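You operate a simulated robot arm through the tools that you are given. There is no shell and no other tool.

The job below is to be done with a simulated robot arm. You get a single attempt, and the scene is never put back.

JOB
Test the cabinet's stop button: start, hit it, twist it free, reset.

The check looks at the end state, three seconds after you hand in, the way a careful person would. Anything else that was tipped, shoved, dropped, spilled or broken makes it a failure.

ROBOT AND FRAMES
A 7-joint arm with a two-finger parallel gripper, fixed in place. Base frame: the origin is on the floor under the middle of its stand, x ahead of it, y to its left, z up. Units: mm, degrees, N and s.
It reaches about 1247 mm from its shoulder. Its first joint turns from -132.0 to 132.0 degrees. Payload 3.91 kg.
The tool frame sits at the grasp point between the pads (the TCP): z along the fingers, y along the line on which they close. The tips reach 30 mm beyond it. Largest opening 110 mm; finger width 20, thickness 10; the body of the gripper, 48 by 112 mm, starts 55 mm behind the TCP.
Orientation is that of the tool frame in the base frame, as a unit quaternion [x, y, z, w]. With the fingers straight down and closing along the base's y, the tool's x points along the base's -x, its y along +y and its z along -z.

CONTROLS
- The arm moves only by the tool send_rows. Its argument "deltas" is text: rows parted by semicolons, each of 7 numbers parted by spaces: the shift along the base's x, y, z in mm, then the turn, a rotation vector about the base's x, y, z in degrees, then the closure, from 0 (fully open) to 1 (shut). In form: tx ty tz ax ay az jaw; .... A call has 1 to 20 rows; each row shifts and turns the commanded pose from where the row before left it. A row lasts 0.2 s, in which the tool goes at most 50 mm and 8.6 degrees; a call with a longer step from one row to the next is refused whole, and so is a gripper value outside its range. Where a pose cannot be reached the arm comes as near as it can. A force on the tool above 90 N (or 10 N above the force at the start of the call, whichever is more), or a blocked arm, ends the call early, and 0.2 s more pass. The fingers move at their own pace (about 108 mm/s each) and stop on an object; they squeeze with about 42 N. The grip force told is the motor's: it shows also when the fingers shut on nothing. Time passes only in rows, and 0.2 s behind the last, so rows that do not move let the fingers close. The reply holds the time, the measured pose of the TCP, the force on the tool along the base axes, the opening and the grip force, in the units named above and with some noise, with the torque about the TCP (base axes, N m) and any sound that the robot's microphone picked up.
- Cameras (640 x 400 px; columns grow to the right, rows downward): "scene" is fixed at [49.9, 650.2, 1510.4]; the picture's right is [-0.12, -0.99, 0.00], its down [-0.83, 0.10, -0.55] and it looks along [0.54, -0.07, -0.84] (base axes); focal length 358 px, centre (320, 200). "wrist" rides on the gripper at [72, 17, -103] in the tool frame; the picture's right is [-0.23, 0.97, 0.00], its down [-0.76, -0.18, -0.62] and it looks along [-0.61, -0.14, 0.78] (tool axes); focal length 222 px, centre (320, 200). There is no depth. A picture from a camera that has moved, and an enlarged one, comes with that camera's place and axes in the base frame and with its lens.
- capture(camera): a new picture of that camera. No time passes.
- inspect(camera, box): a new picture of the part [left, top, right, bottom] of that camera's present view, enlarged. No time passes.
- close_job(): hands the job in; it is judged then, once.

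Places have to be worked out from the pictures, the camera data and where the tool is seen. Open the gripper and draw the arm clear of the work before you hand the job in, unless the task says otherwise.

The tools are called as a command line: name --argument value ..., lists and objects as JSON in quotes. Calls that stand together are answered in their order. send_rows: Moves the arm, as the interface text tells. Its arguments: {"type":"object","properties":{"deltas":{"type":"string"}},"required":["deltas"]} The other tools are called the same way: capture (camera) takes a picture; inspect (camera, box) takes an enlarged picture of a part of a camera's view; close_job () hands the job in.

At the start:

```text
time_s: 0.0
tcp_pos: [185.6, 539.0, 1222.1]
ee_rot: [0.001, 1.0, 0.001, 0.001]
contact_force: [-0.6, 0.4, 0.6]
ft_torque: [0.01, 0.03, -0.02]
width: 110.0
grasp_force: 0.0
```

scene: 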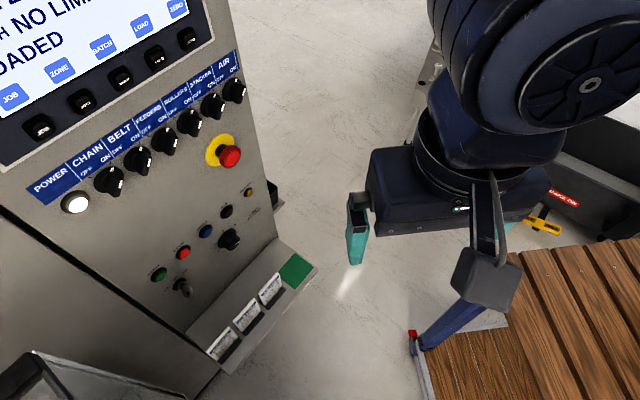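
wrist: 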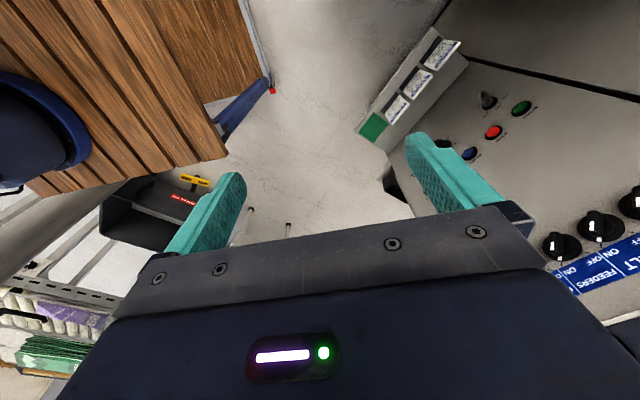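

I'll start by looking closely at the cabinet's panel: the screen, the mushroom stop button, the row of selectors and the lower buttons.

inspect --camera "scene" --box '[0, 0, 250, 156]'

inspect --camera "scene" --box '[120, 120, 280, 220]'

inspect --camera "scene" --box '[130, 180, 330, 305]'

inspect --camera "scene" --box '[190, 250, 330, 380]'

```text
2.56 times, centred on (125, 78) of scene
camera zoom: at [49.9, 650.2, 1510.4], right [-0.12, -0.99, 0.0], down [-0.83, 0.1, -0.55], along [0.54, -0.07, -0.84], focal length 916 px, centre (819, 512)
```

zoom: 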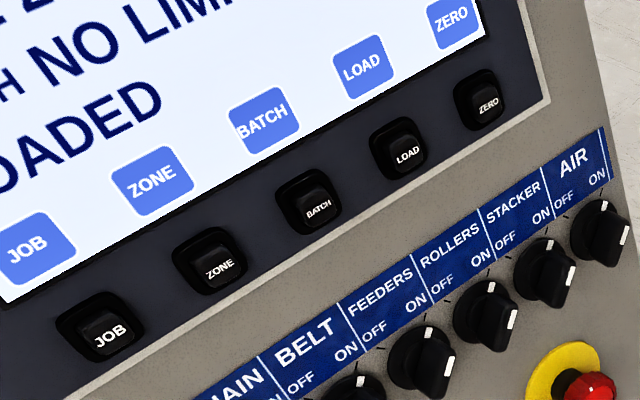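

```text
4.00 times, centred on (200, 170) of scene
camera zoom: at [49.9, 650.2, 1510.4], right [-0.12, -0.99, 0.0], down [-0.83, 0.1, -0.55], along [0.54, -0.07, -0.84], focal length 1432 px, centre (800, 320)
```

zoom: 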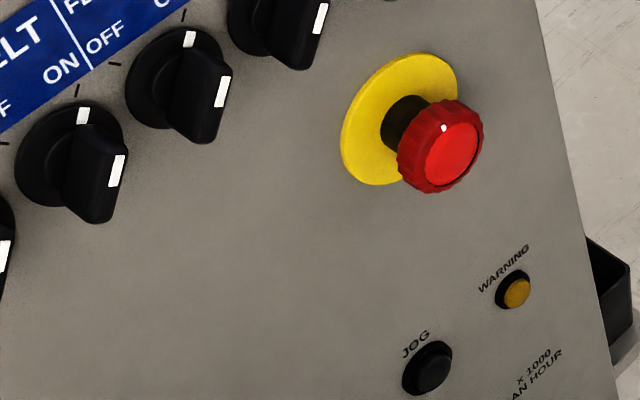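

```text
3.20 times, centred on (230, 242) of scene
camera zoom: at [49.9, 650.2, 1510.4], right [-0.12, -0.99, 0.0], down [-0.83, 0.1, -0.55], along [0.54, -0.07, -0.84], focal length 1145 px, centre (608, 64)
```

zoom: 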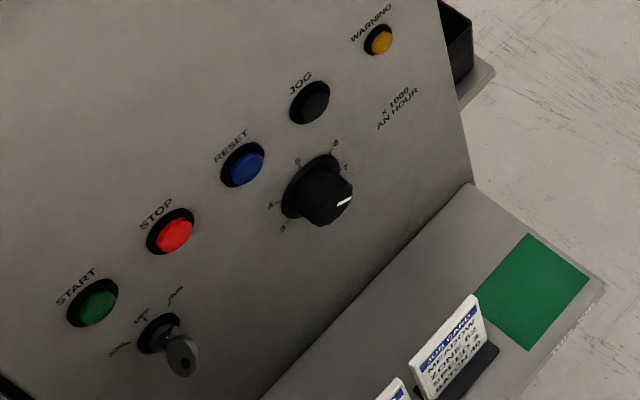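

```text
3.08 times, centred on (260, 315) of scene
camera zoom: at [49.9, 650.2, 1510.4], right [-0.12, -0.99, 0.0], down [-0.83, 0.1, -0.55], along [0.54, -0.07, -0.84], focal length 1101 px, centre (505, -154)
```

zoom: 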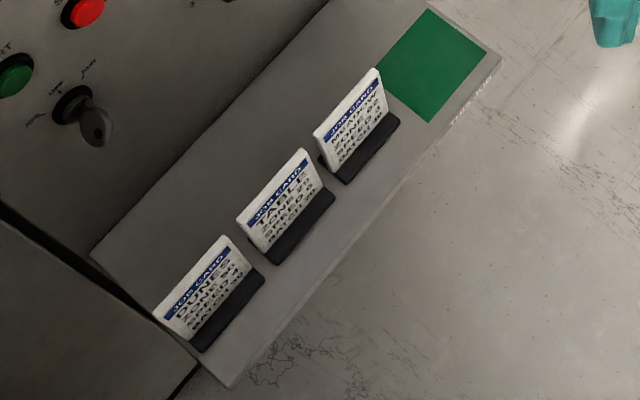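

The panel looks like a vertical face with its normal about (-0.71, -0.71, 0), lying near x+y≈1260. By triangulation START is at about (339, 921, 860), RESET at about (422, 837, 858) and the stop button's base at about (488, 772, 1027). I'll yaw the tool 45° to line up with the panel and look again from there.

send_rows --deltas "0 0 0 0 0 7.5 0; 0 0 0 0 0 7.5 0; 0 0 0 0 0 7.5 0; 0 0 0 0 0 7.5 0; 0 0 0 0 0 7.5 0; 0 0 0 0 0 7.5 0"

capture --camera "scene"

capture --camera "wrist"

```text
time_s: 1.4
tcp_pos: [185.1, 539.9, 1221.5]
ee_rot: [-0.383, 0.924, 0.0, -0.001]
contact_force: [0.7, -0.6, -0.2]
ft_torque: [-0.01, -0.01, 0.02]
width: 110.1
grasp_force: 0.0
```

```text
taken
```

scene: 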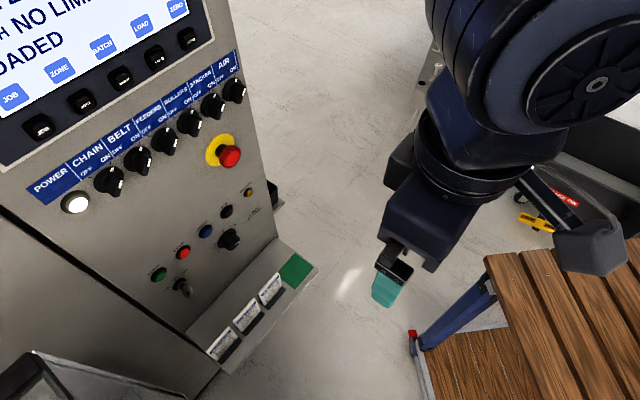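

```text
taken
camera wrist: at [123.8, 501.1, 1326.1], right [-0.53, 0.85, 0.0], down [0.66, 0.41, 0.62], along [0.53, 0.33, -0.78], focal length 222 px, centre (320, 200)
```

wrist: 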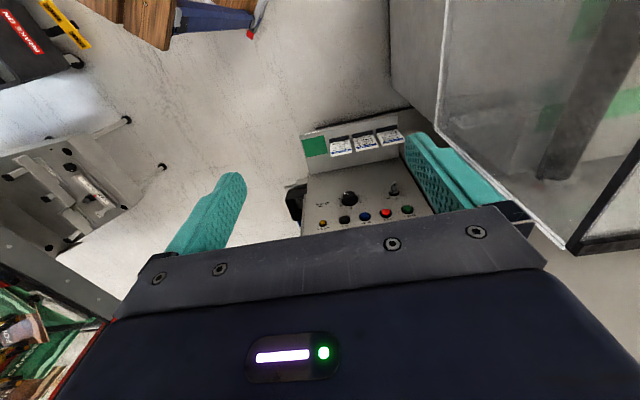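

The yaw came out as commanded. There's also a transparent guard to the left of the panel to stay away from. Next I'll pitch the tool up toward the panel in two halves, checking after the first.

send_rows --deltas "0 0 0 5.303 -5.303 0 0; 0 0 0 5.303 -5.303 0 0; 0 0 0 5.303 -5.303 0 0; 0 0 0 5.303 -5.303 0 0; 0 0 0 5.303 -5.303 0 0; 0 0 0 5.303 -5.303 0 0"

capture --camera "scene"

capture --camera "wrist"

```text
time_s: 2.8
tcp_pos: [185.8, 539.8, 1220.0]
ee_rot: [-0.353, 0.853, 0.147, 0.354]
contact_force: [0.4, 0.2, 0.6]
ft_torque: [0.0, 0.02, 0.0]
width: 110.2
grasp_force: 0.0
```

```text
taken
```

scene: 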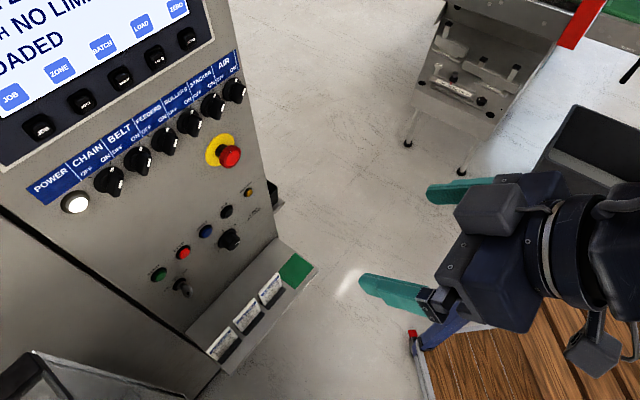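

```text
taken
camera wrist: at [86.5, 464.5, 1244.1], right [-0.58, 0.8, 0.16], down [0.2, -0.06, 0.98], along [0.79, 0.6, -0.12], focal length 222 px, centre (320, 200)
```

wrist: 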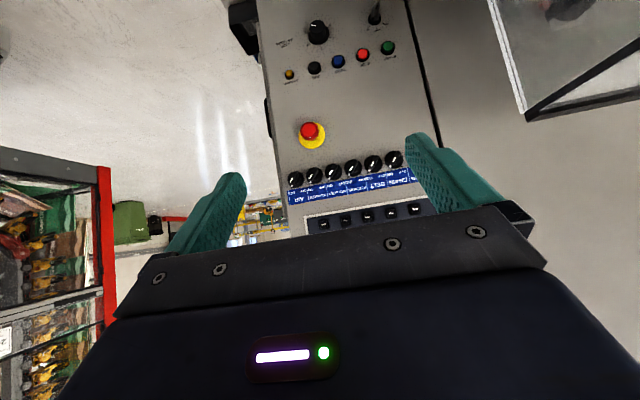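

The first half went cleanly. I'll finish the pitch so the fingers point straight at the panel.

send_rows --deltas "0 0 0 5.303 -5.303 0 0; 0 0 0 5.303 -5.303 0 0; 0 0 0 5.303 -5.303 0 0; 0 0 0 5.303 -5.303 0 0; 0 0 0 5.303 -5.303 0 0; 0 0 0 5.303 -5.303 0 0; 0 0 0 0 0 0 0"

capture --camera "scene"

capture --camera "wrist"

```text
time_s: 4.4
tcp_pos: [187.3, 539.6, 1220.8]
ee_rot: [-0.271, 0.653, 0.27, 0.653]
contact_force: [-0.2, 0.3, 0.5]
ft_torque: [-0.01, 0.03, -0.01]
width: 110.1
grasp_force: 0.1
```

```text
taken
```

scene: 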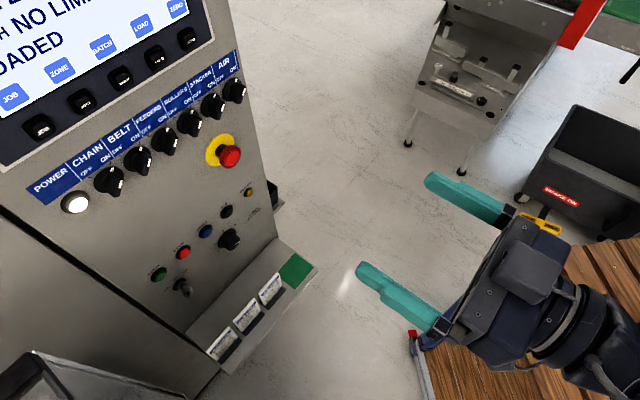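

```text
taken
camera wrist: at [102.0, 479.3, 1150.5], right [-0.69, 0.69, 0.23], down [-0.31, -0.57, 0.76], along [0.65, 0.45, 0.61], focal length 222 px, centre (320, 200)
```

wrist: 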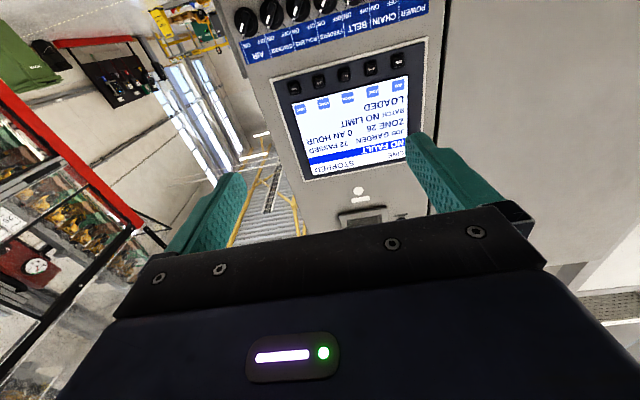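

The wrist camera now has the screen in view, upside down. I'll enlarge it and read the status.

inspect --camera "wrist" --box '[270, 40, 440, 240]'

inspect --camera "wrist" --box '[220, 0, 440, 70]'

inspect --camera "scene" --box '[140, 120, 270, 300]'

```text
2.00 times, centred on (355, 140) of wrist
camera zoom: at [102.0, 479.3, 1150.5], right [-0.69, 0.69, 0.23], down [-0.31, -0.57, 0.76], along [0.65, 0.45, 0.61], focal length 444 px, centre (250, 320)
```

zoom: 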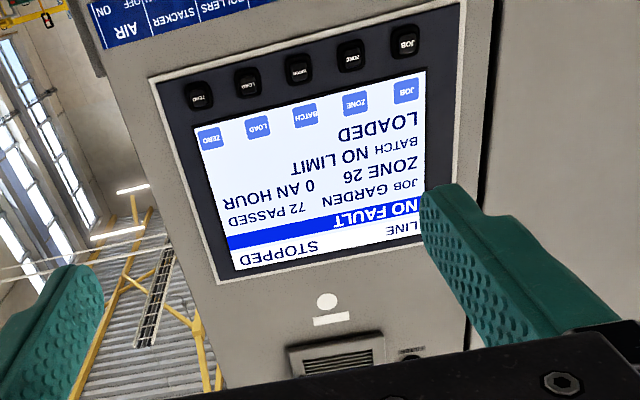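

```text
2.91 times, centred on (330, 35) of wrist
camera zoom: at [102.0, 479.3, 1150.5], right [-0.69, 0.69, 0.23], down [-0.31, -0.57, 0.76], along [0.65, 0.45, 0.61], focal length 646 px, centre (291, 680)
```

zoom: 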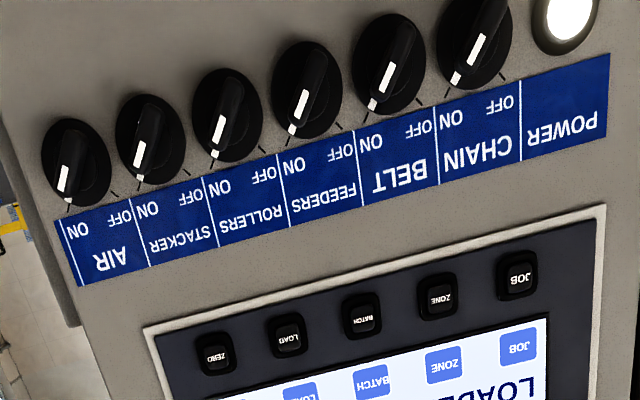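

```text
2.22 times, centred on (205, 210) of scene
camera zoom: at [49.9, 650.2, 1510.4], right [-0.12, -0.99, 0.0], down [-0.83, 0.1, -0.55], along [0.54, -0.07, -0.84], focal length 795 px, centre (576, 178)
```

zoom: 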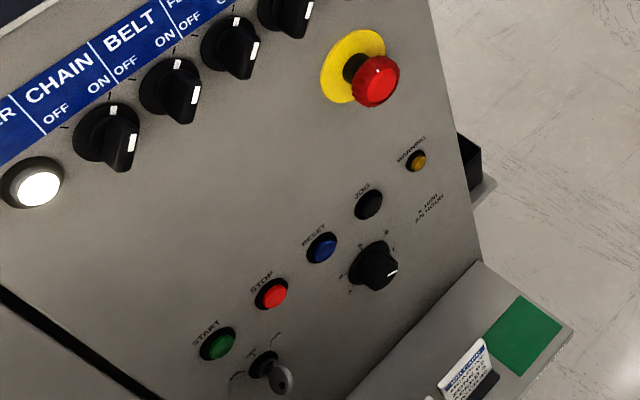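

The screen reads LINE STOPPED / NO FAULT and every selector is ON, so the line is ready to start. Before lowering the arm I want the exact place of the transparent guard on the left.

inspect --camera "scene" --box '[0, 240, 240, 400]'

inspect --camera "scene" --box '[330, 150, 640, 400]'

```text
2.50 times, centred on (120, 320) of scene
camera zoom: at [49.9, 650.2, 1510.4], right [-0.12, -0.99, 0.0], down [-0.83, 0.1, -0.55], along [0.54, -0.07, -0.84], focal length 895 px, centre (820, -100)
```

zoom: 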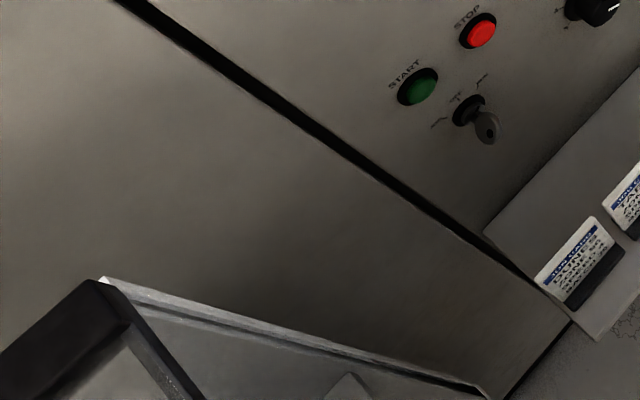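

```text
1.60 times, centred on (485, 275) of scene
camera zoom: at [49.9, 650.2, 1510.4], right [-0.12, -0.99, 0.0], down [-0.83, 0.1, -0.55], along [0.54, -0.07, -0.84], focal length 573 px, centre (56, 80)
```

zoom: 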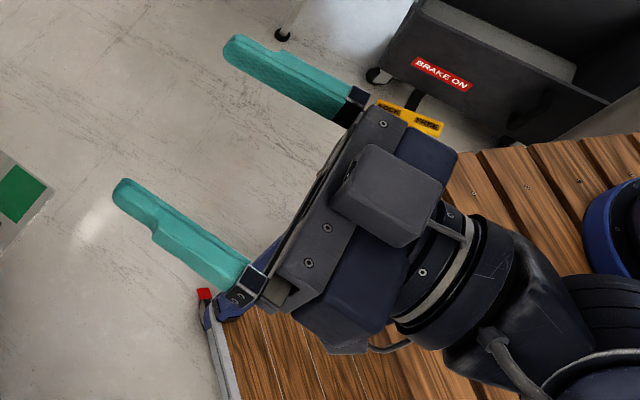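

The guard is a vertical transparent wall square to the panel, about 125 mm left of START, starting roughly 140 mm out from the panel. The wooden bench under the robot has its near corner at about (301, 284, 857). Both leave room for a straight run to a spot in front of START, so I'll close the fingers and go halfway.

send_rows --deltas "5 24 -30 0 0 0 1; 5 24 -30 0 0 0 1; 5 24 -30 0 0 0 1; 5 24 -30 0 0 0 1; 5 24 -30 0 0 0 1; 5 24 -30 0 0 0 1"

capture --camera "scene"

capture --camera "wrist"

```text
time_s: 5.8
tcp_pos: [214.9, 685.1, 1042.8]
ee_rot: [-0.271, 0.654, 0.27, 0.652]
contact_force: [-0.4, -0.9, 0.7]
ft_torque: [-0.02, 0.03, -0.03]
width: 0.0
grasp_force: 37.8
```

```text
taken
```

scene: 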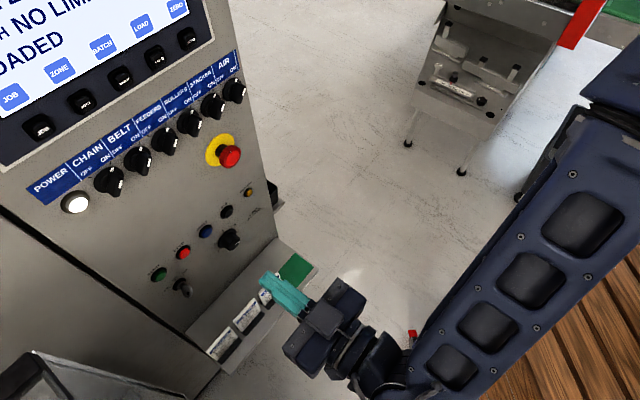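

```text
taken
camera wrist: at [131.7, 624.7, 971.9], right [-0.69, 0.69, 0.23], down [-0.31, -0.57, 0.76], along [0.65, 0.45, 0.61], focal length 222 px, centre (320, 200)
```

wrist: 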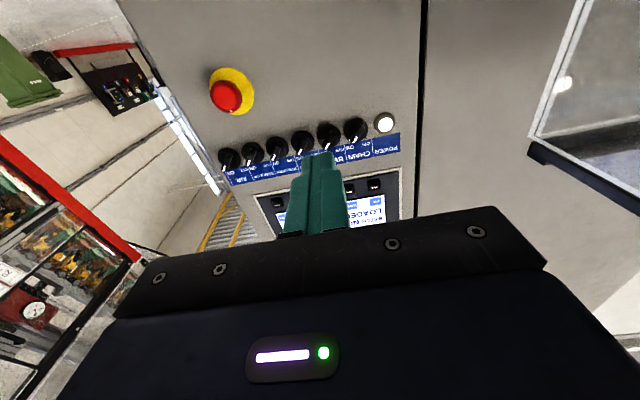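

After squaring up the camera axes the fixes agree well: START is at about (346, 931, 846), RESET at about (432, 846, 843), and the stop button's cap front at about (471, 754, 1022). I'll move the closed fingers to roughly 60 mm short of START, on its axis.

send_rows --deltas "9.6 26.1 -28.1 0 0 0 1; 9.6 26.1 -28.1 0 0 0 1; 9.6 26.1 -28.1 0 0 0 1; 9.6 26.1 -28.1 0 0 0 1; 9.6 26.1 -28.1 0 0 0 1; 9.6 26.1 -28.1 0 0 0 1; 9.6 26.1 -28.1 0 0 0 1; 0 0 0 0 0 0 1"

capture --camera "scene"

capture --camera "wrist"

```text
time_s: 7.6
tcp_pos: [281.6, 867.6, 844.6]
ee_rot: [-0.27, 0.654, 0.27, 0.653]
contact_force: [-0.6, -0.4, 0.2]
ft_torque: [0.02, -0.02, 0.01]
width: 0.0
grasp_force: 38.1
```

```text
taken
```

scene: 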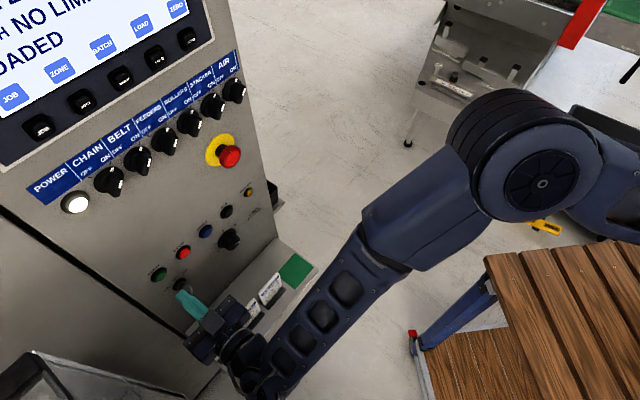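

```text
taken
camera wrist: at [197.2, 807.2, 772.6], right [-0.69, 0.69, 0.23], down [-0.31, -0.57, 0.76], along [0.65, 0.45, 0.61], focal length 222 px, centre (320, 200)
```

wrist: 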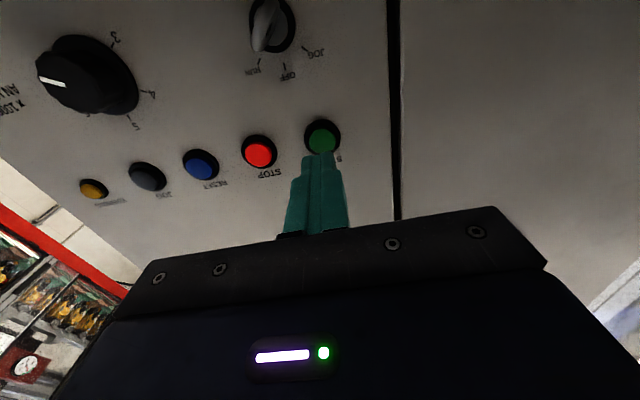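

The wrist view puts START almost dead ahead, a few mm higher than I had it, at z≈853. Before pressing I'll look at the key switch position.

inspect --camera "wrist" --box '[220, 0, 360, 180]'

inspect --camera "scene" --box '[140, 250, 260, 350]'

```text
2.22 times, centred on (290, 90) of wrist
camera zoom: at [197.2, 807.2, 772.6], right [-0.69, 0.69, 0.23], down [-0.31, -0.57, 0.76], along [0.65, 0.45, 0.61], focal length 494 px, centre (387, 444)
```

zoom: 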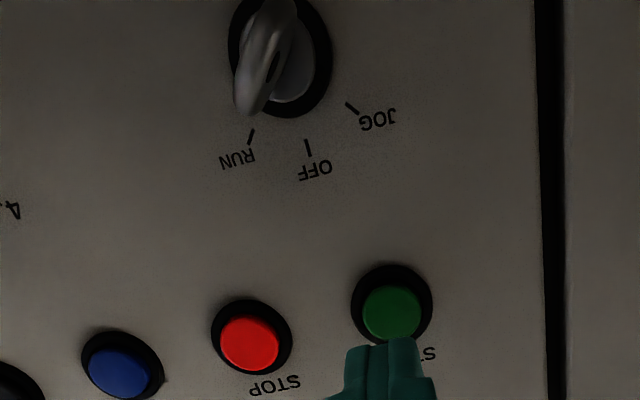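

```text
4.00 times, centred on (200, 300) of scene
camera zoom: at [49.9, 650.2, 1510.4], right [-0.12, -0.99, 0.0], down [-0.83, 0.1, -0.55], along [0.54, -0.07, -0.84], focal length 1432 px, centre (800, -200)
```

zoom: 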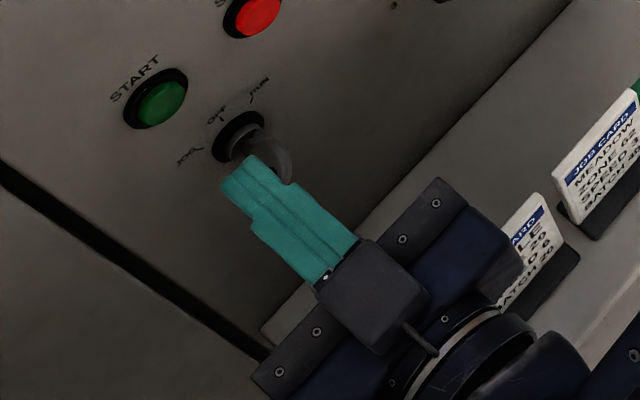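

The key is on RUN, so START should work. I'll raise 8 mm and advance 45 mm along the panel normal, leaving about 15 mm.

send_rows --deltas "0 0 8 0 0 0 1; 10.6 10.6 0 0 0 0 1; 10.6 10.6 0 0 0 0 1; 10.6 10.6 0 0 0 0 1; 0 0 0 0 0 0 1"

capture --camera "wrist"

inspect --camera "scene" --box '[120, 220, 240, 320]'

```text
time_s: 8.8
tcp_pos: [314.1, 900.1, 852.4]
ee_rot: [-0.271, 0.654, 0.27, 0.653]
contact_force: [-0.8, 0.0, -0.2]
ft_torque: [-0.01, 0.0, 0.01]
width: 0.0
grasp_force: 37.9
```

```text
taken
camera wrist: at [229.9, 839.4, 781.5], right [-0.69, 0.69, 0.23], down [-0.31, -0.57, 0.76], along [0.65, 0.45, 0.61], focal length 222 px, centre (320, 200)
```

wrist: 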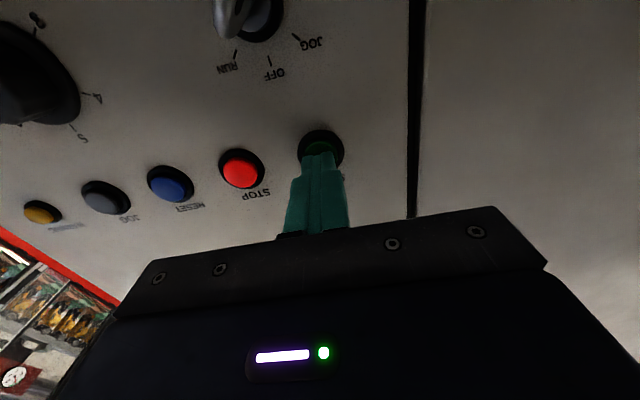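

```text
4.00 times, centred on (180, 270) of scene
camera zoom: at [49.9, 650.2, 1510.4], right [-0.12, -0.99, 0.0], down [-0.83, 0.1, -0.55], along [0.54, -0.07, -0.84], focal length 1432 px, centre (880, -80)
```

zoom: 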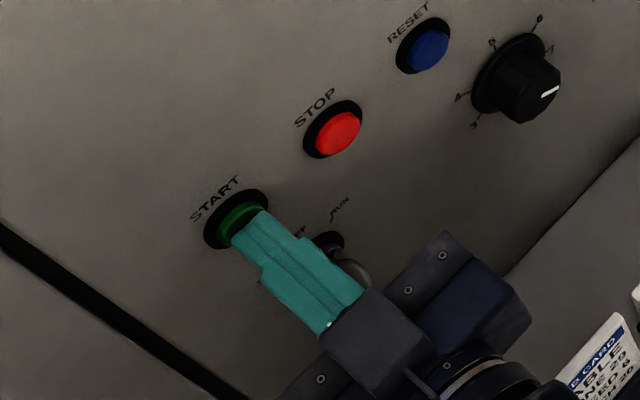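

The fingertips are lined up with the green cap, with about 14 mm to go. I'll creep forward in small steps and watch the force and the microphone.

send_rows --deltas "2.1 2.1 0 0 0 0 1; 2.1 2.1 0 0 0 0 1; 2.1 2.1 0 0 0 0 1; 1.4 1.4 0 0 0 0 1; 0 0 0 0 0 0 1"

inspect --camera "wrist" --box '[200, 80, 420, 220]'

inspect --camera "scene" --box '[120, 220, 240, 320]'

```text
time_s: 10.0
tcp_pos: [320.5, 906.1, 852.2]
ee_rot: [-0.271, 0.653, 0.271, 0.653]
contact_force: [-19.8, -43.5, 2.5]
ft_torque: [0.09, -0.08, -0.47]
width: 0.1
grasp_force: 38.2
heard: click
```

```text
2.86 times, centred on (310, 150) of wrist
camera zoom: at [236.3, 845.4, 781.9], right [-0.69, 0.69, 0.23], down [-0.31, -0.57, 0.76], along [0.65, 0.45, 0.61], focal length 635 px, centre (349, 343)
```

zoom: 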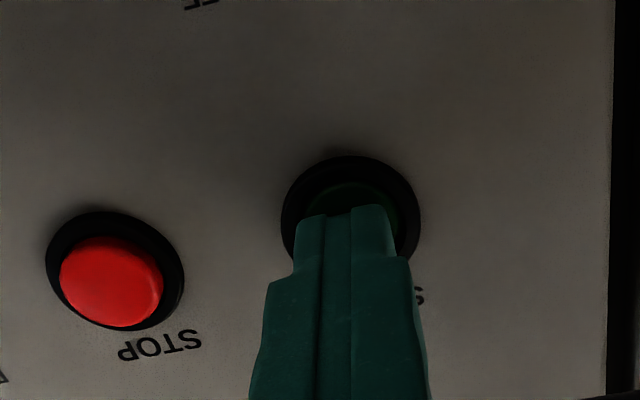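

```text
4.00 times, centred on (180, 270) of scene
camera zoom: at [49.9, 650.2, 1510.4], right [-0.12, -0.99, 0.0], down [-0.83, 0.1, -0.55], along [0.54, -0.07, -0.84], focal length 1432 px, centre (880, -80)
```

zoom: 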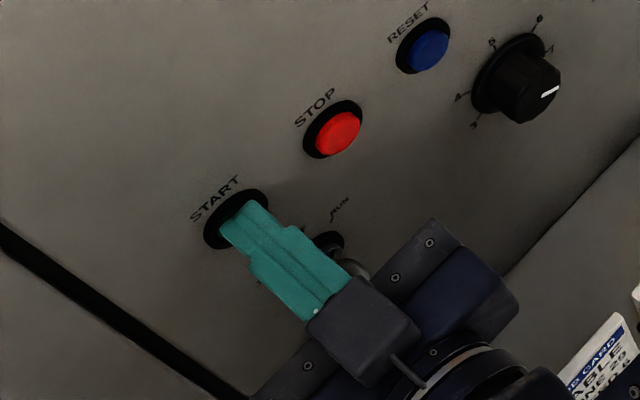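

A click was heard, with about 48 N at the bottom of travel. I'll back straight off and see whether the line started.

send_rows --deltas "-3 -3 0 0 0 0 1; -7 -7 0 0 0 0 1; -14 -14 0 0 0 0 1; -14 -14 0 0 0 0 1; -14 -14 0 0 0 0 1; 0 0 0 0 0 0 1"

capture --camera "scene"

capture --camera "wrist"

```text
time_s: 11.4
tcp_pos: [270.0, 855.7, 852.3]
ee_rot: [-0.271, 0.654, 0.27, 0.653]
contact_force: [-0.8, 0.4, -0.9]
ft_torque: [-0.03, 0.03, -0.01]
width: 0.1
grasp_force: 37.7
```

```text
taken
```

scene: 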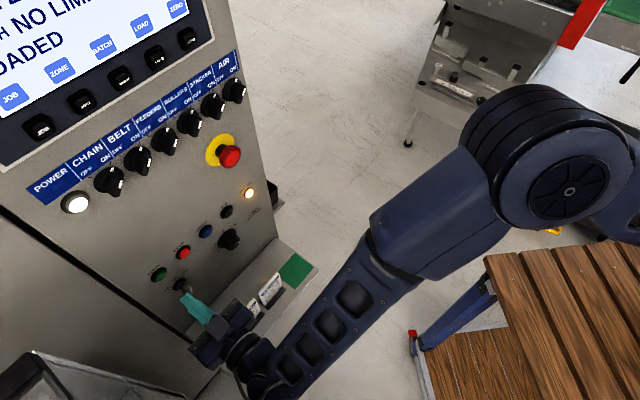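

```text
taken
camera wrist: at [185.9, 794.8, 782.1], right [-0.69, 0.69, 0.23], down [-0.31, -0.57, 0.76], along [0.65, 0.45, 0.61], focal length 222 px, centre (320, 200)
```

wrist: 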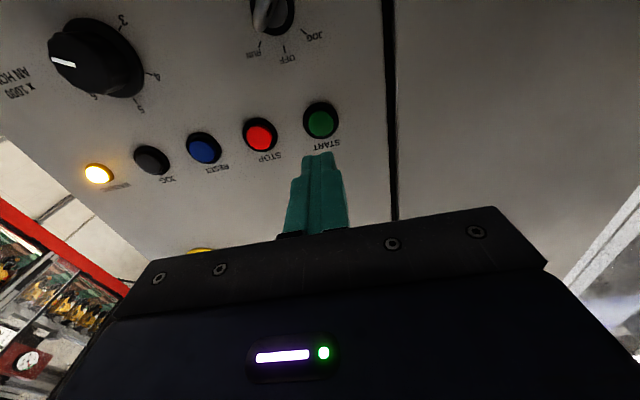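

The WARNING lamp is now lit, which looks like a pre-start warning. I'll wait in place a couple of seconds to see whether the line goes to running.

send_rows --deltas "0 0 0 0 0 0 1; 0 0 0 0 0 0 1; 0 0 0 0 0 0 1; 0 0 0 0 0 0 1; 0 0 0 0 0 0 1; 0 0 0 0 0 0 1; 0 0 0 0 0 0 1; 0 0 0 0 0 0 1; 0 0 0 0 0 0 1; 0 0 0 0 0 0 1"

capture --camera "wrist"

inspect --camera "scene" --box '[0, 0, 280, 300]'

```text
time_s: 13.6
tcp_pos: [270.5, 855.6, 853.1]
ee_rot: [-0.27, 0.654, 0.27, 0.653]
contact_force: [-0.1, -0.9, 0.5]
ft_torque: [-0.01, 0.0, 0.02]
width: 0.0
grasp_force: 37.7
```

```text
taken
camera wrist: at [186.0, 795.0, 782.1], right [-0.69, 0.69, 0.23], down [-0.31, -0.57, 0.76], along [0.65, 0.45, 0.61], focal length 222 px, centre (320, 200)
```

wrist: 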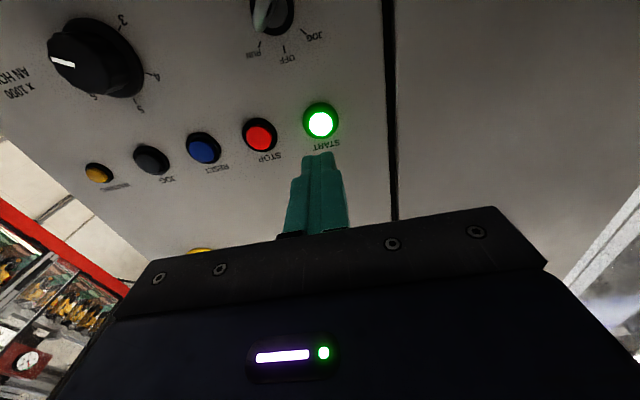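

```text
1.33 times, centred on (140, 150) of scene
camera zoom: at [49.9, 650.2, 1510.4], right [-0.12, -0.99, 0.0], down [-0.83, 0.1, -0.55], along [0.54, -0.07, -0.84], focal length 477 px, centre (560, 267)
```

zoom: 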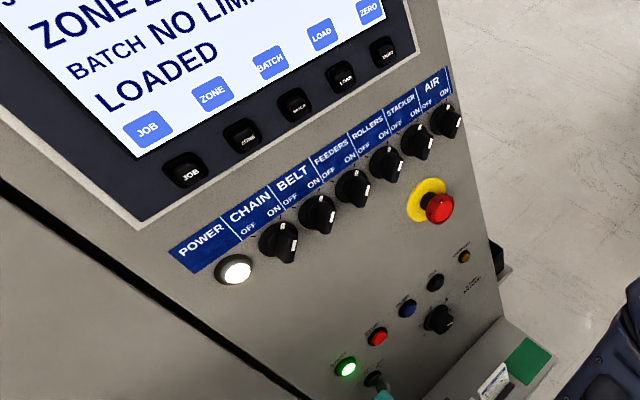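

START is steady green, so the line is running. I'll move the closed fingers across to stand off in front of the stop button and take a fresh fix on it there.

send_rows --deltas "-7 -7 0 0 0 0 1; 17.4 -25 23.4 0 0 0 1; 18 -25.3 23.4 0 0 0 1; 18.4 -25.3 23.4 0 0 0 1; 18.4 -25.3 23.4 0 0 0 1; 18.4 -25.3 23.4 0 0 0 1; 18.4 -25.3 23.4 0 0 0 1; 18.4 -25.3 23.4 0 0 0 1; 0 0 0 0 0 0 1"

capture --camera "wrist"

capture --camera "scene"

```text
time_s: 15.6
tcp_pos: [391.4, 670.9, 1017.8]
ee_rot: [-0.271, 0.654, 0.271, 0.652]
contact_force: [0.0, 0.2, 0.5]
ft_torque: [-0.04, 0.03, 0.05]
width: 0.2
grasp_force: 37.5
```

```text
taken
camera wrist: at [307.3, 610.3, 947.2], right [-0.69, 0.69, 0.23], down [-0.31, -0.57, 0.76], along [0.65, 0.45, 0.61], focal length 222 px, centre (320, 200)
```

wrist: 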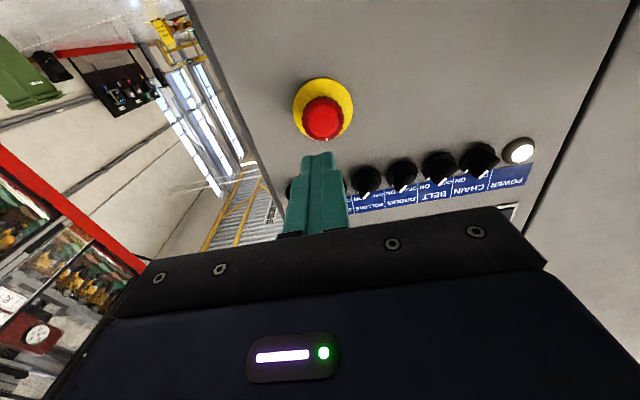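

```text
taken
```

scene: 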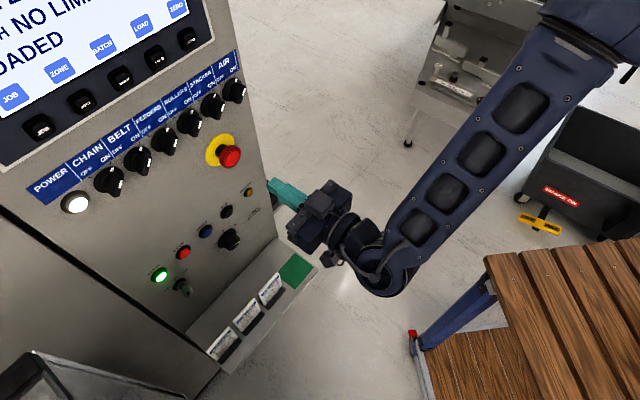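

The wrist view puts the stop button's axis about 3 mm to my left, at z≈1018. I'll make that correction and advance 55 mm, stopping short of the cap.

send_rows --deltas "-2.2 2.2 0 0 0 0 1; 13 13 0 0 0 0 1; 13 13 0 0 0 0 1; 13 13 0 0 0 0 1; 0 0 0 0 0 0 1"

capture --camera "wrist"

inspect --camera "scene" --box '[170, 110, 300, 210]'

```text
time_s: 16.8
tcp_pos: [427.9, 710.6, 1015.8]
ee_rot: [-0.271, 0.654, 0.27, 0.652]
contact_force: [0.0, 0.5, 0.3]
ft_torque: [0.01, -0.01, 0.01]
width: 0.1
grasp_force: 37.5
```

```text
taken
camera wrist: at [343.8, 650.7, 944.9], right [-0.69, 0.69, 0.23], down [-0.31, -0.57, 0.76], along [0.65, 0.45, 0.61], focal length 222 px, centre (320, 200)
```

wrist: 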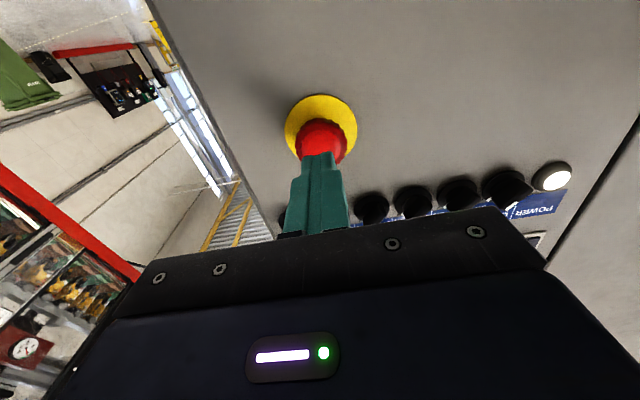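

```text
4.00 times, centred on (235, 160) of scene
camera zoom: at [49.9, 650.2, 1510.4], right [-0.12, -0.99, 0.0], down [-0.83, 0.1, -0.55], along [0.54, -0.07, -0.84], focal length 1432 px, centre (660, 360)
```

zoom: 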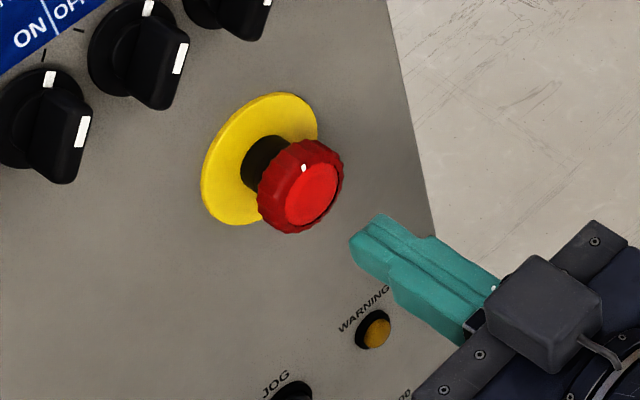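

The fingertips are in line with the red cap, with about 30 mm to go. I'll close most of that gap, then push in small steps until it latches.

send_rows --deltas "4.2 4.2 2 0 0 0 1; 4.2 4.2 0 0 0 0 1; 4.2 4.2 0 0 0 0 1; 2.8 2.8 0 0 0 0 1; 2.1 2.1 0 0 0 0 1; 2.1 2.1 0 0 0 0 1; 0 0 0 0 0 0 1"

inspect --camera "wrist" --box '[220, 60, 420, 200]'

inspect --camera "scene" --box '[170, 110, 300, 210]'

```text
time_s: 18.4
tcp_pos: [447.7, 732.3, 1017.7]
ee_rot: [-0.271, 0.653, 0.271, 0.653]
contact_force: [0.3, -1.4, -0.7]
ft_torque: [-0.03, -0.01, -0.02]
width: 0.0
grasp_force: 37.9
```

```text
2.86 times, centred on (320, 130) of wrist
camera zoom: at [363.2, 670.8, 946.8], right [-0.69, 0.69, 0.23], down [-0.31, -0.57, 0.76], along [0.65, 0.45, 0.61], focal length 635 px, centre (320, 400)
```

zoom: 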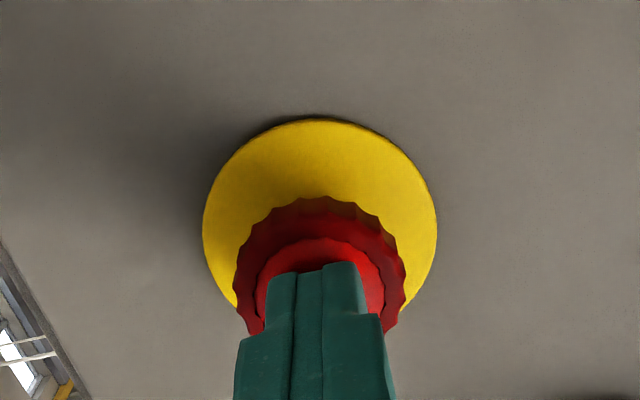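

```text
4.00 times, centred on (235, 160) of scene
camera zoom: at [49.9, 650.2, 1510.4], right [-0.12, -0.99, 0.0], down [-0.83, 0.1, -0.55], along [0.54, -0.07, -0.84], focal length 1432 px, centre (660, 360)
```

zoom: 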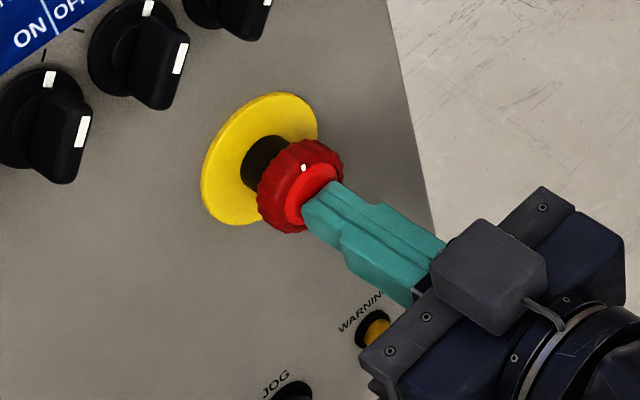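

The tips are centred and about touching the cap. Now I'll push in slowly.

send_rows --deltas "1.4 1.4 0 0 0 0 1; 1.4 1.4 0 0 0 0 1; 1.4 1.4 0 0 0 0 1; 1.4 1.4 0 0 0 0 1; 1.4 1.4 0 0 0 0 1"

inspect --camera "scene" --box '[140, 120, 270, 300]'

```text
time_s: 19.6
tcp_pos: [452.7, 736.6, 1018.2]
ee_rot: [-0.272, 0.654, 0.271, 0.652]
contact_force: [-36.7, -75.5, -4.6]
ft_torque: [0.52, 0.17, -0.86]
width: 0.0
grasp_force: 37.6
heard: click
```

```text
2.22 times, centred on (205, 210) of scene
camera zoom: at [49.9, 650.2, 1510.4], right [-0.12, -0.99, 0.0], down [-0.83, 0.1, -0.55], along [0.54, -0.07, -0.84], focal length 795 px, centre (576, 178)
```

zoom: 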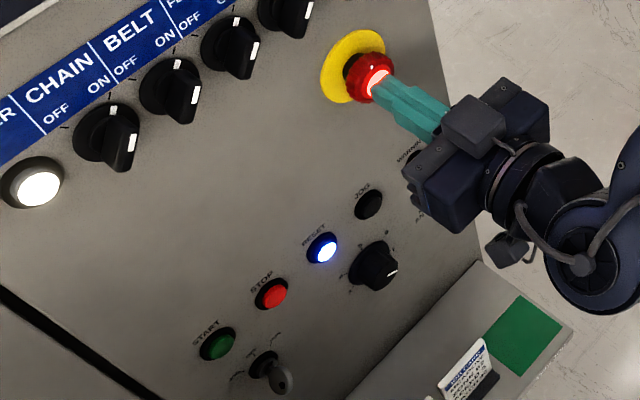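

It clicked and latched: the cap ring is lit, START is out, and RESET is now blue. I'll back off about 50 mm, open the fingers and look at the cap for its twist direction.

send_rows --deltas "-3 -3 0 0 0 0 1; -7 -7 0 0 0 0 1; -12 -12 0 0 0 0 1; -14 -14 0 0 0 0 0.4; 0 0 0 0 0 0 0.4; 0 0 0 0 0 0 0.4"

inspect --camera "wrist" --box '[200, 40, 440, 200]'

inspect --camera "scene" --box '[190, 120, 270, 180]'

capture --camera "scene"

```text
time_s: 21.0
tcp_pos: [419.6, 702.4, 1017.6]
ee_rot: [-0.271, 0.654, 0.27, 0.653]
contact_force: [0.0, 0.4, 0.1]
ft_torque: [0.01, 0.03, -0.01]
width: 66.3
grasp_force: 0.0
```

```text
2.50 times, centred on (320, 120) of wrist
camera zoom: at [335.1, 641.8, 947.6], right [-0.69, 0.69, 0.23], down [-0.31, -0.57, 0.76], along [0.65, 0.45, 0.61], focal length 555 px, centre (320, 400)
```

zoom: 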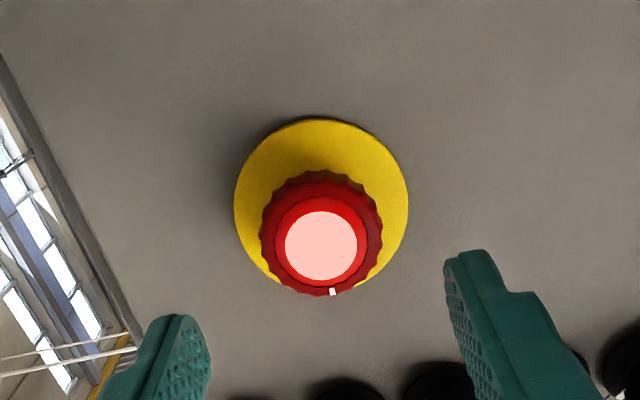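

```text
6.67 times, centred on (230, 150) of scene
camera zoom: at [49.9, 650.2, 1510.4], right [-0.12, -0.99, 0.0], down [-0.83, 0.1, -0.55], along [0.54, -0.07, -0.84], focal length 2386 px, centre (920, 533)
```

zoom: 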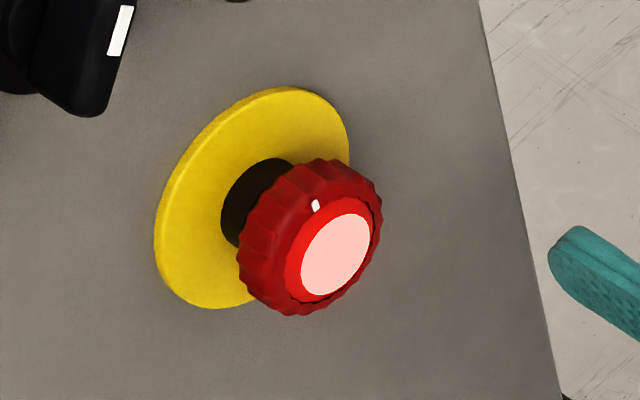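

```text
taken
```

scene: 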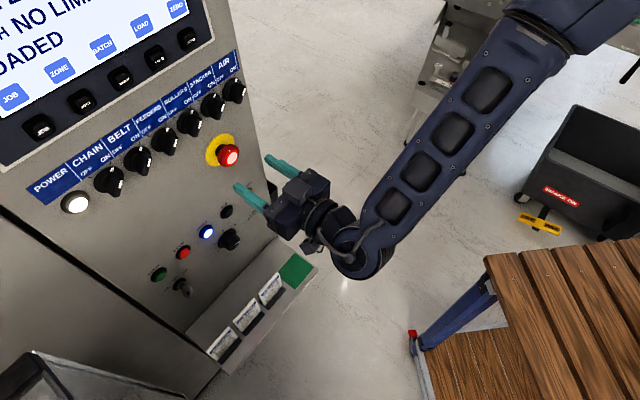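

The cap has no arrows, only a white index mark at the top, so I'll use the usual clockwise release. I'll pre-rotate the open gripper about 40° counter-clockwise, which gives stroke for the twist and a second view to fix the cap's height.

send_rows --deltas "0 0 0 -5.66 -5.66 0 0.4; 0 0 0 -5.66 -5.66 0 0.4; 0 0 0 -5.66 -5.66 0 0.4; 0 0 0 -5.66 -5.66 0 0.4; 0 0 0 -5.66 -5.66 0 0.4; 0 0 0 0 0 0 0.4; 0 0 0 0 0 0 0.4"

capture --camera "wrist"

capture --camera "scene"

```text
time_s: 22.6
tcp_pos: [418.3, 702.2, 1017.8]
ee_rot: [-0.478, 0.522, 0.031, 0.706]
contact_force: [0.3, 0.3, 0.1]
ft_torque: [0.0, 0.03, -0.02]
width: 65.9
grasp_force: 0.2
```

```text
taken
camera wrist: at [369.9, 606.0, 953.6], right [-0.63, 0.63, -0.45], down [-0.69, -0.19, 0.7], along [0.35, 0.75, 0.55], focal length 222 px, centre (320, 200)
```

wrist: 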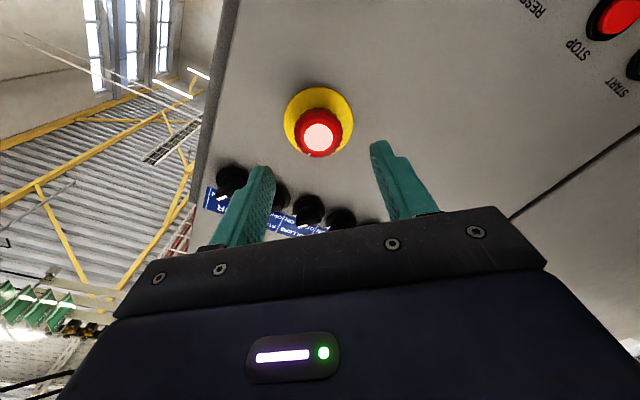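

```text
taken
```

scene: 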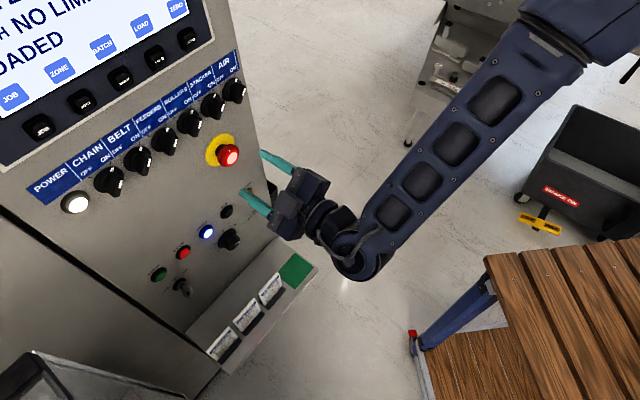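

Combining the two wrist views puts the cap axis at h≈-200 in the panel's horizontal coordinate, z≈1022, with the cap front about 36 mm off the panel. My lateral position is right and I'm 4 mm low. I'll raise 4 mm and advance 62 mm so the open fingers straddle the cap, without closing yet.

send_rows --deltas "0 0 4 0 0 0 0.4; 11 11 0 0 0 0 0.4; 11 11 0 0 0 0 0.4; 11 11 0 0 0 0 0.4; 5.4 5.4 0 0 0 0 0.4; 5.4 5.4 0 0 0 0 0.4; 0 0 0 0 0 0 0.4"

capture --camera "wrist"

inspect --camera "scene" --box '[170, 110, 300, 210]'

```text
time_s: 24.2
tcp_pos: [461.1, 746.0, 1021.0]
ee_rot: [-0.477, 0.522, 0.031, 0.706]
contact_force: [-0.5, 0.2, 0.0]
ft_torque: [-0.01, -0.03, -0.01]
width: 66.2
grasp_force: 0.0
```

```text
taken
camera wrist: at [414.2, 650.0, 957.3], right [-0.63, 0.63, -0.45], down [-0.69, -0.19, 0.7], along [0.35, 0.75, 0.55], focal length 222 px, centre (320, 200)
```

wrist: 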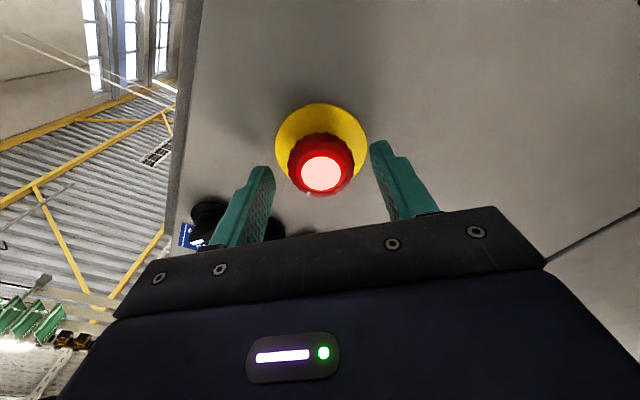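

```text
4.00 times, centred on (235, 160) of scene
camera zoom: at [49.9, 650.2, 1510.4], right [-0.12, -0.99, 0.0], down [-0.83, 0.1, -0.55], along [0.54, -0.07, -0.84], focal length 1432 px, centre (660, 360)
```

zoom: 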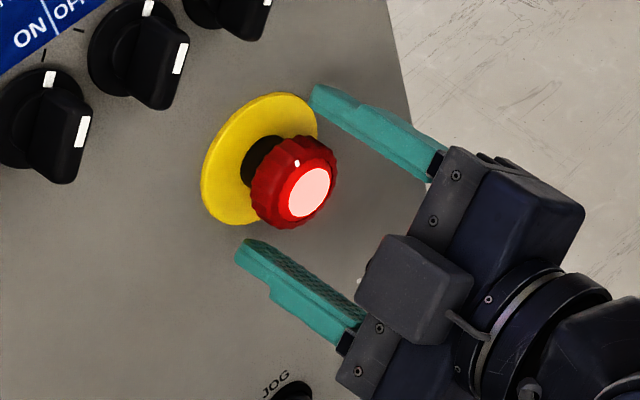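

The fingers straddle the cap evenly and reach to about its back rim. Now I'll close on it.

send_rows --deltas "0 0 0 0 0 0 1; 0 0 0 0 0 0 1; 0 0 0 0 0 0 1"

inspect --camera "wrist" --box '[220, 80, 420, 220]'

inspect --camera "scene" --box '[170, 110, 300, 210]'

```text
time_s: 25.0
tcp_pos: [461.5, 746.8, 1021.7]
ee_rot: [-0.478, 0.522, 0.031, 0.706]
contact_force: [-4.4, 6.7, -6.7]
ft_torque: [-0.03, 0.16, 0.29]
width: 41.6
grasp_force: 45.6
```

```text
2.86 times, centred on (320, 150) of wrist
camera zoom: at [413.6, 650.2, 956.7], right [-0.63, 0.63, -0.45], down [-0.69, -0.19, 0.7], along [0.35, 0.75, 0.55], focal length 635 px, centre (320, 343)
```

zoom: 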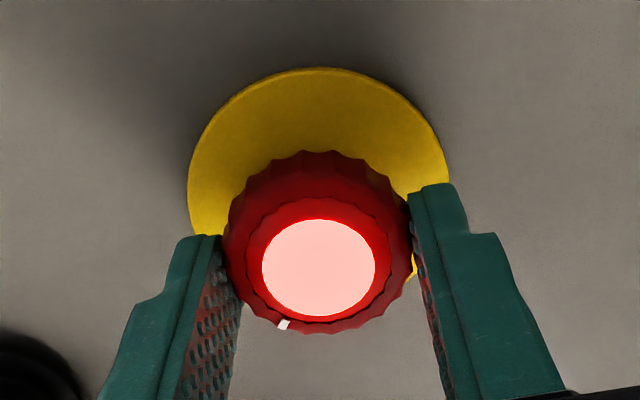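

```text
4.00 times, centred on (235, 160) of scene
camera zoom: at [49.9, 650.2, 1510.4], right [-0.12, -0.99, 0.0], down [-0.83, 0.1, -0.55], along [0.54, -0.07, -0.84], focal length 1432 px, centre (660, 360)
```

zoom: 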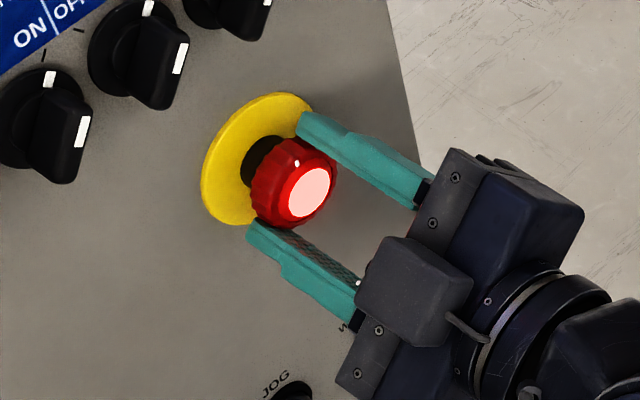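

The grip is solid at 41.6 mm with about 10 N of side load. I'll ease 0.8 mm toward centre and twist clockwise (as seen facing the panel) in 8° steps.

send_rows --deltas "-0.4 0.4 -0.5 0 0 0 1; 0 0 0 5.66 5.66 0 1; 0 0 0 5.66 5.66 0 1; 0 0 0 5.66 5.66 0 1; 0 0 0 5.66 5.66 0 1; 0 0 0 0 0 0 1"

inspect --camera "wrist" --box '[220, 80, 420, 220]'

inspect --camera "scene" --box '[170, 110, 300, 210]'

```text
time_s: 26.4
tcp_pos: [462.6, 746.0, 1022.4]
ee_rot: [-0.315, 0.634, 0.224, 0.67]
contact_force: [1.9, -10.8, -2.5]
ft_torque: [-0.21, 0.09, -0.29]
width: 41.3
grasp_force: 45.3
```

```text
2.86 times, centred on (320, 150) of wrist
camera zoom: at [385.7, 678.7, 949.2], right [-0.7, 0.7, 0.09], down [-0.39, -0.49, 0.78], along [0.59, 0.51, 0.62], focal length 635 px, centre (320, 343)
```

zoom: 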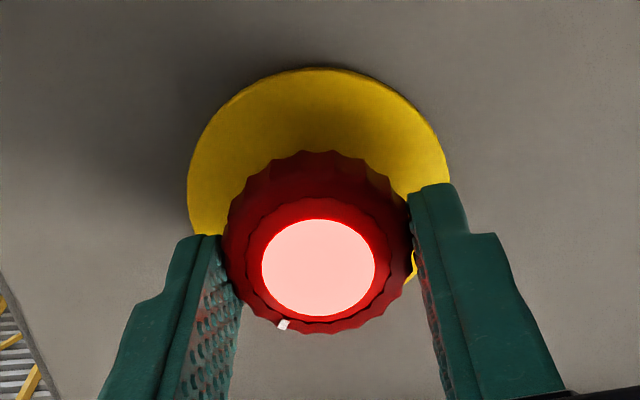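

```text
4.00 times, centred on (235, 160) of scene
camera zoom: at [49.9, 650.2, 1510.4], right [-0.12, -0.99, 0.0], down [-0.83, 0.1, -0.55], along [0.54, -0.07, -0.84], focal length 1432 px, centre (660, 360)
```

zoom: 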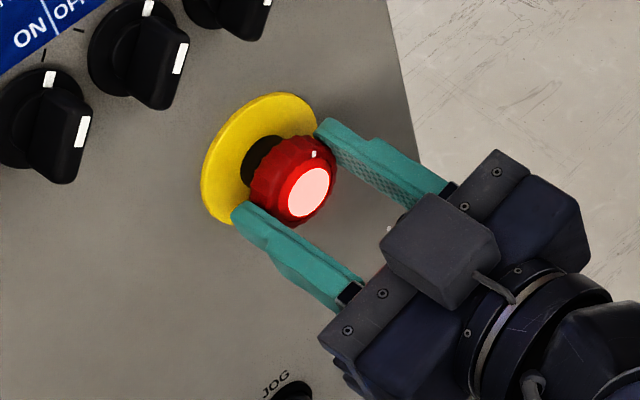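

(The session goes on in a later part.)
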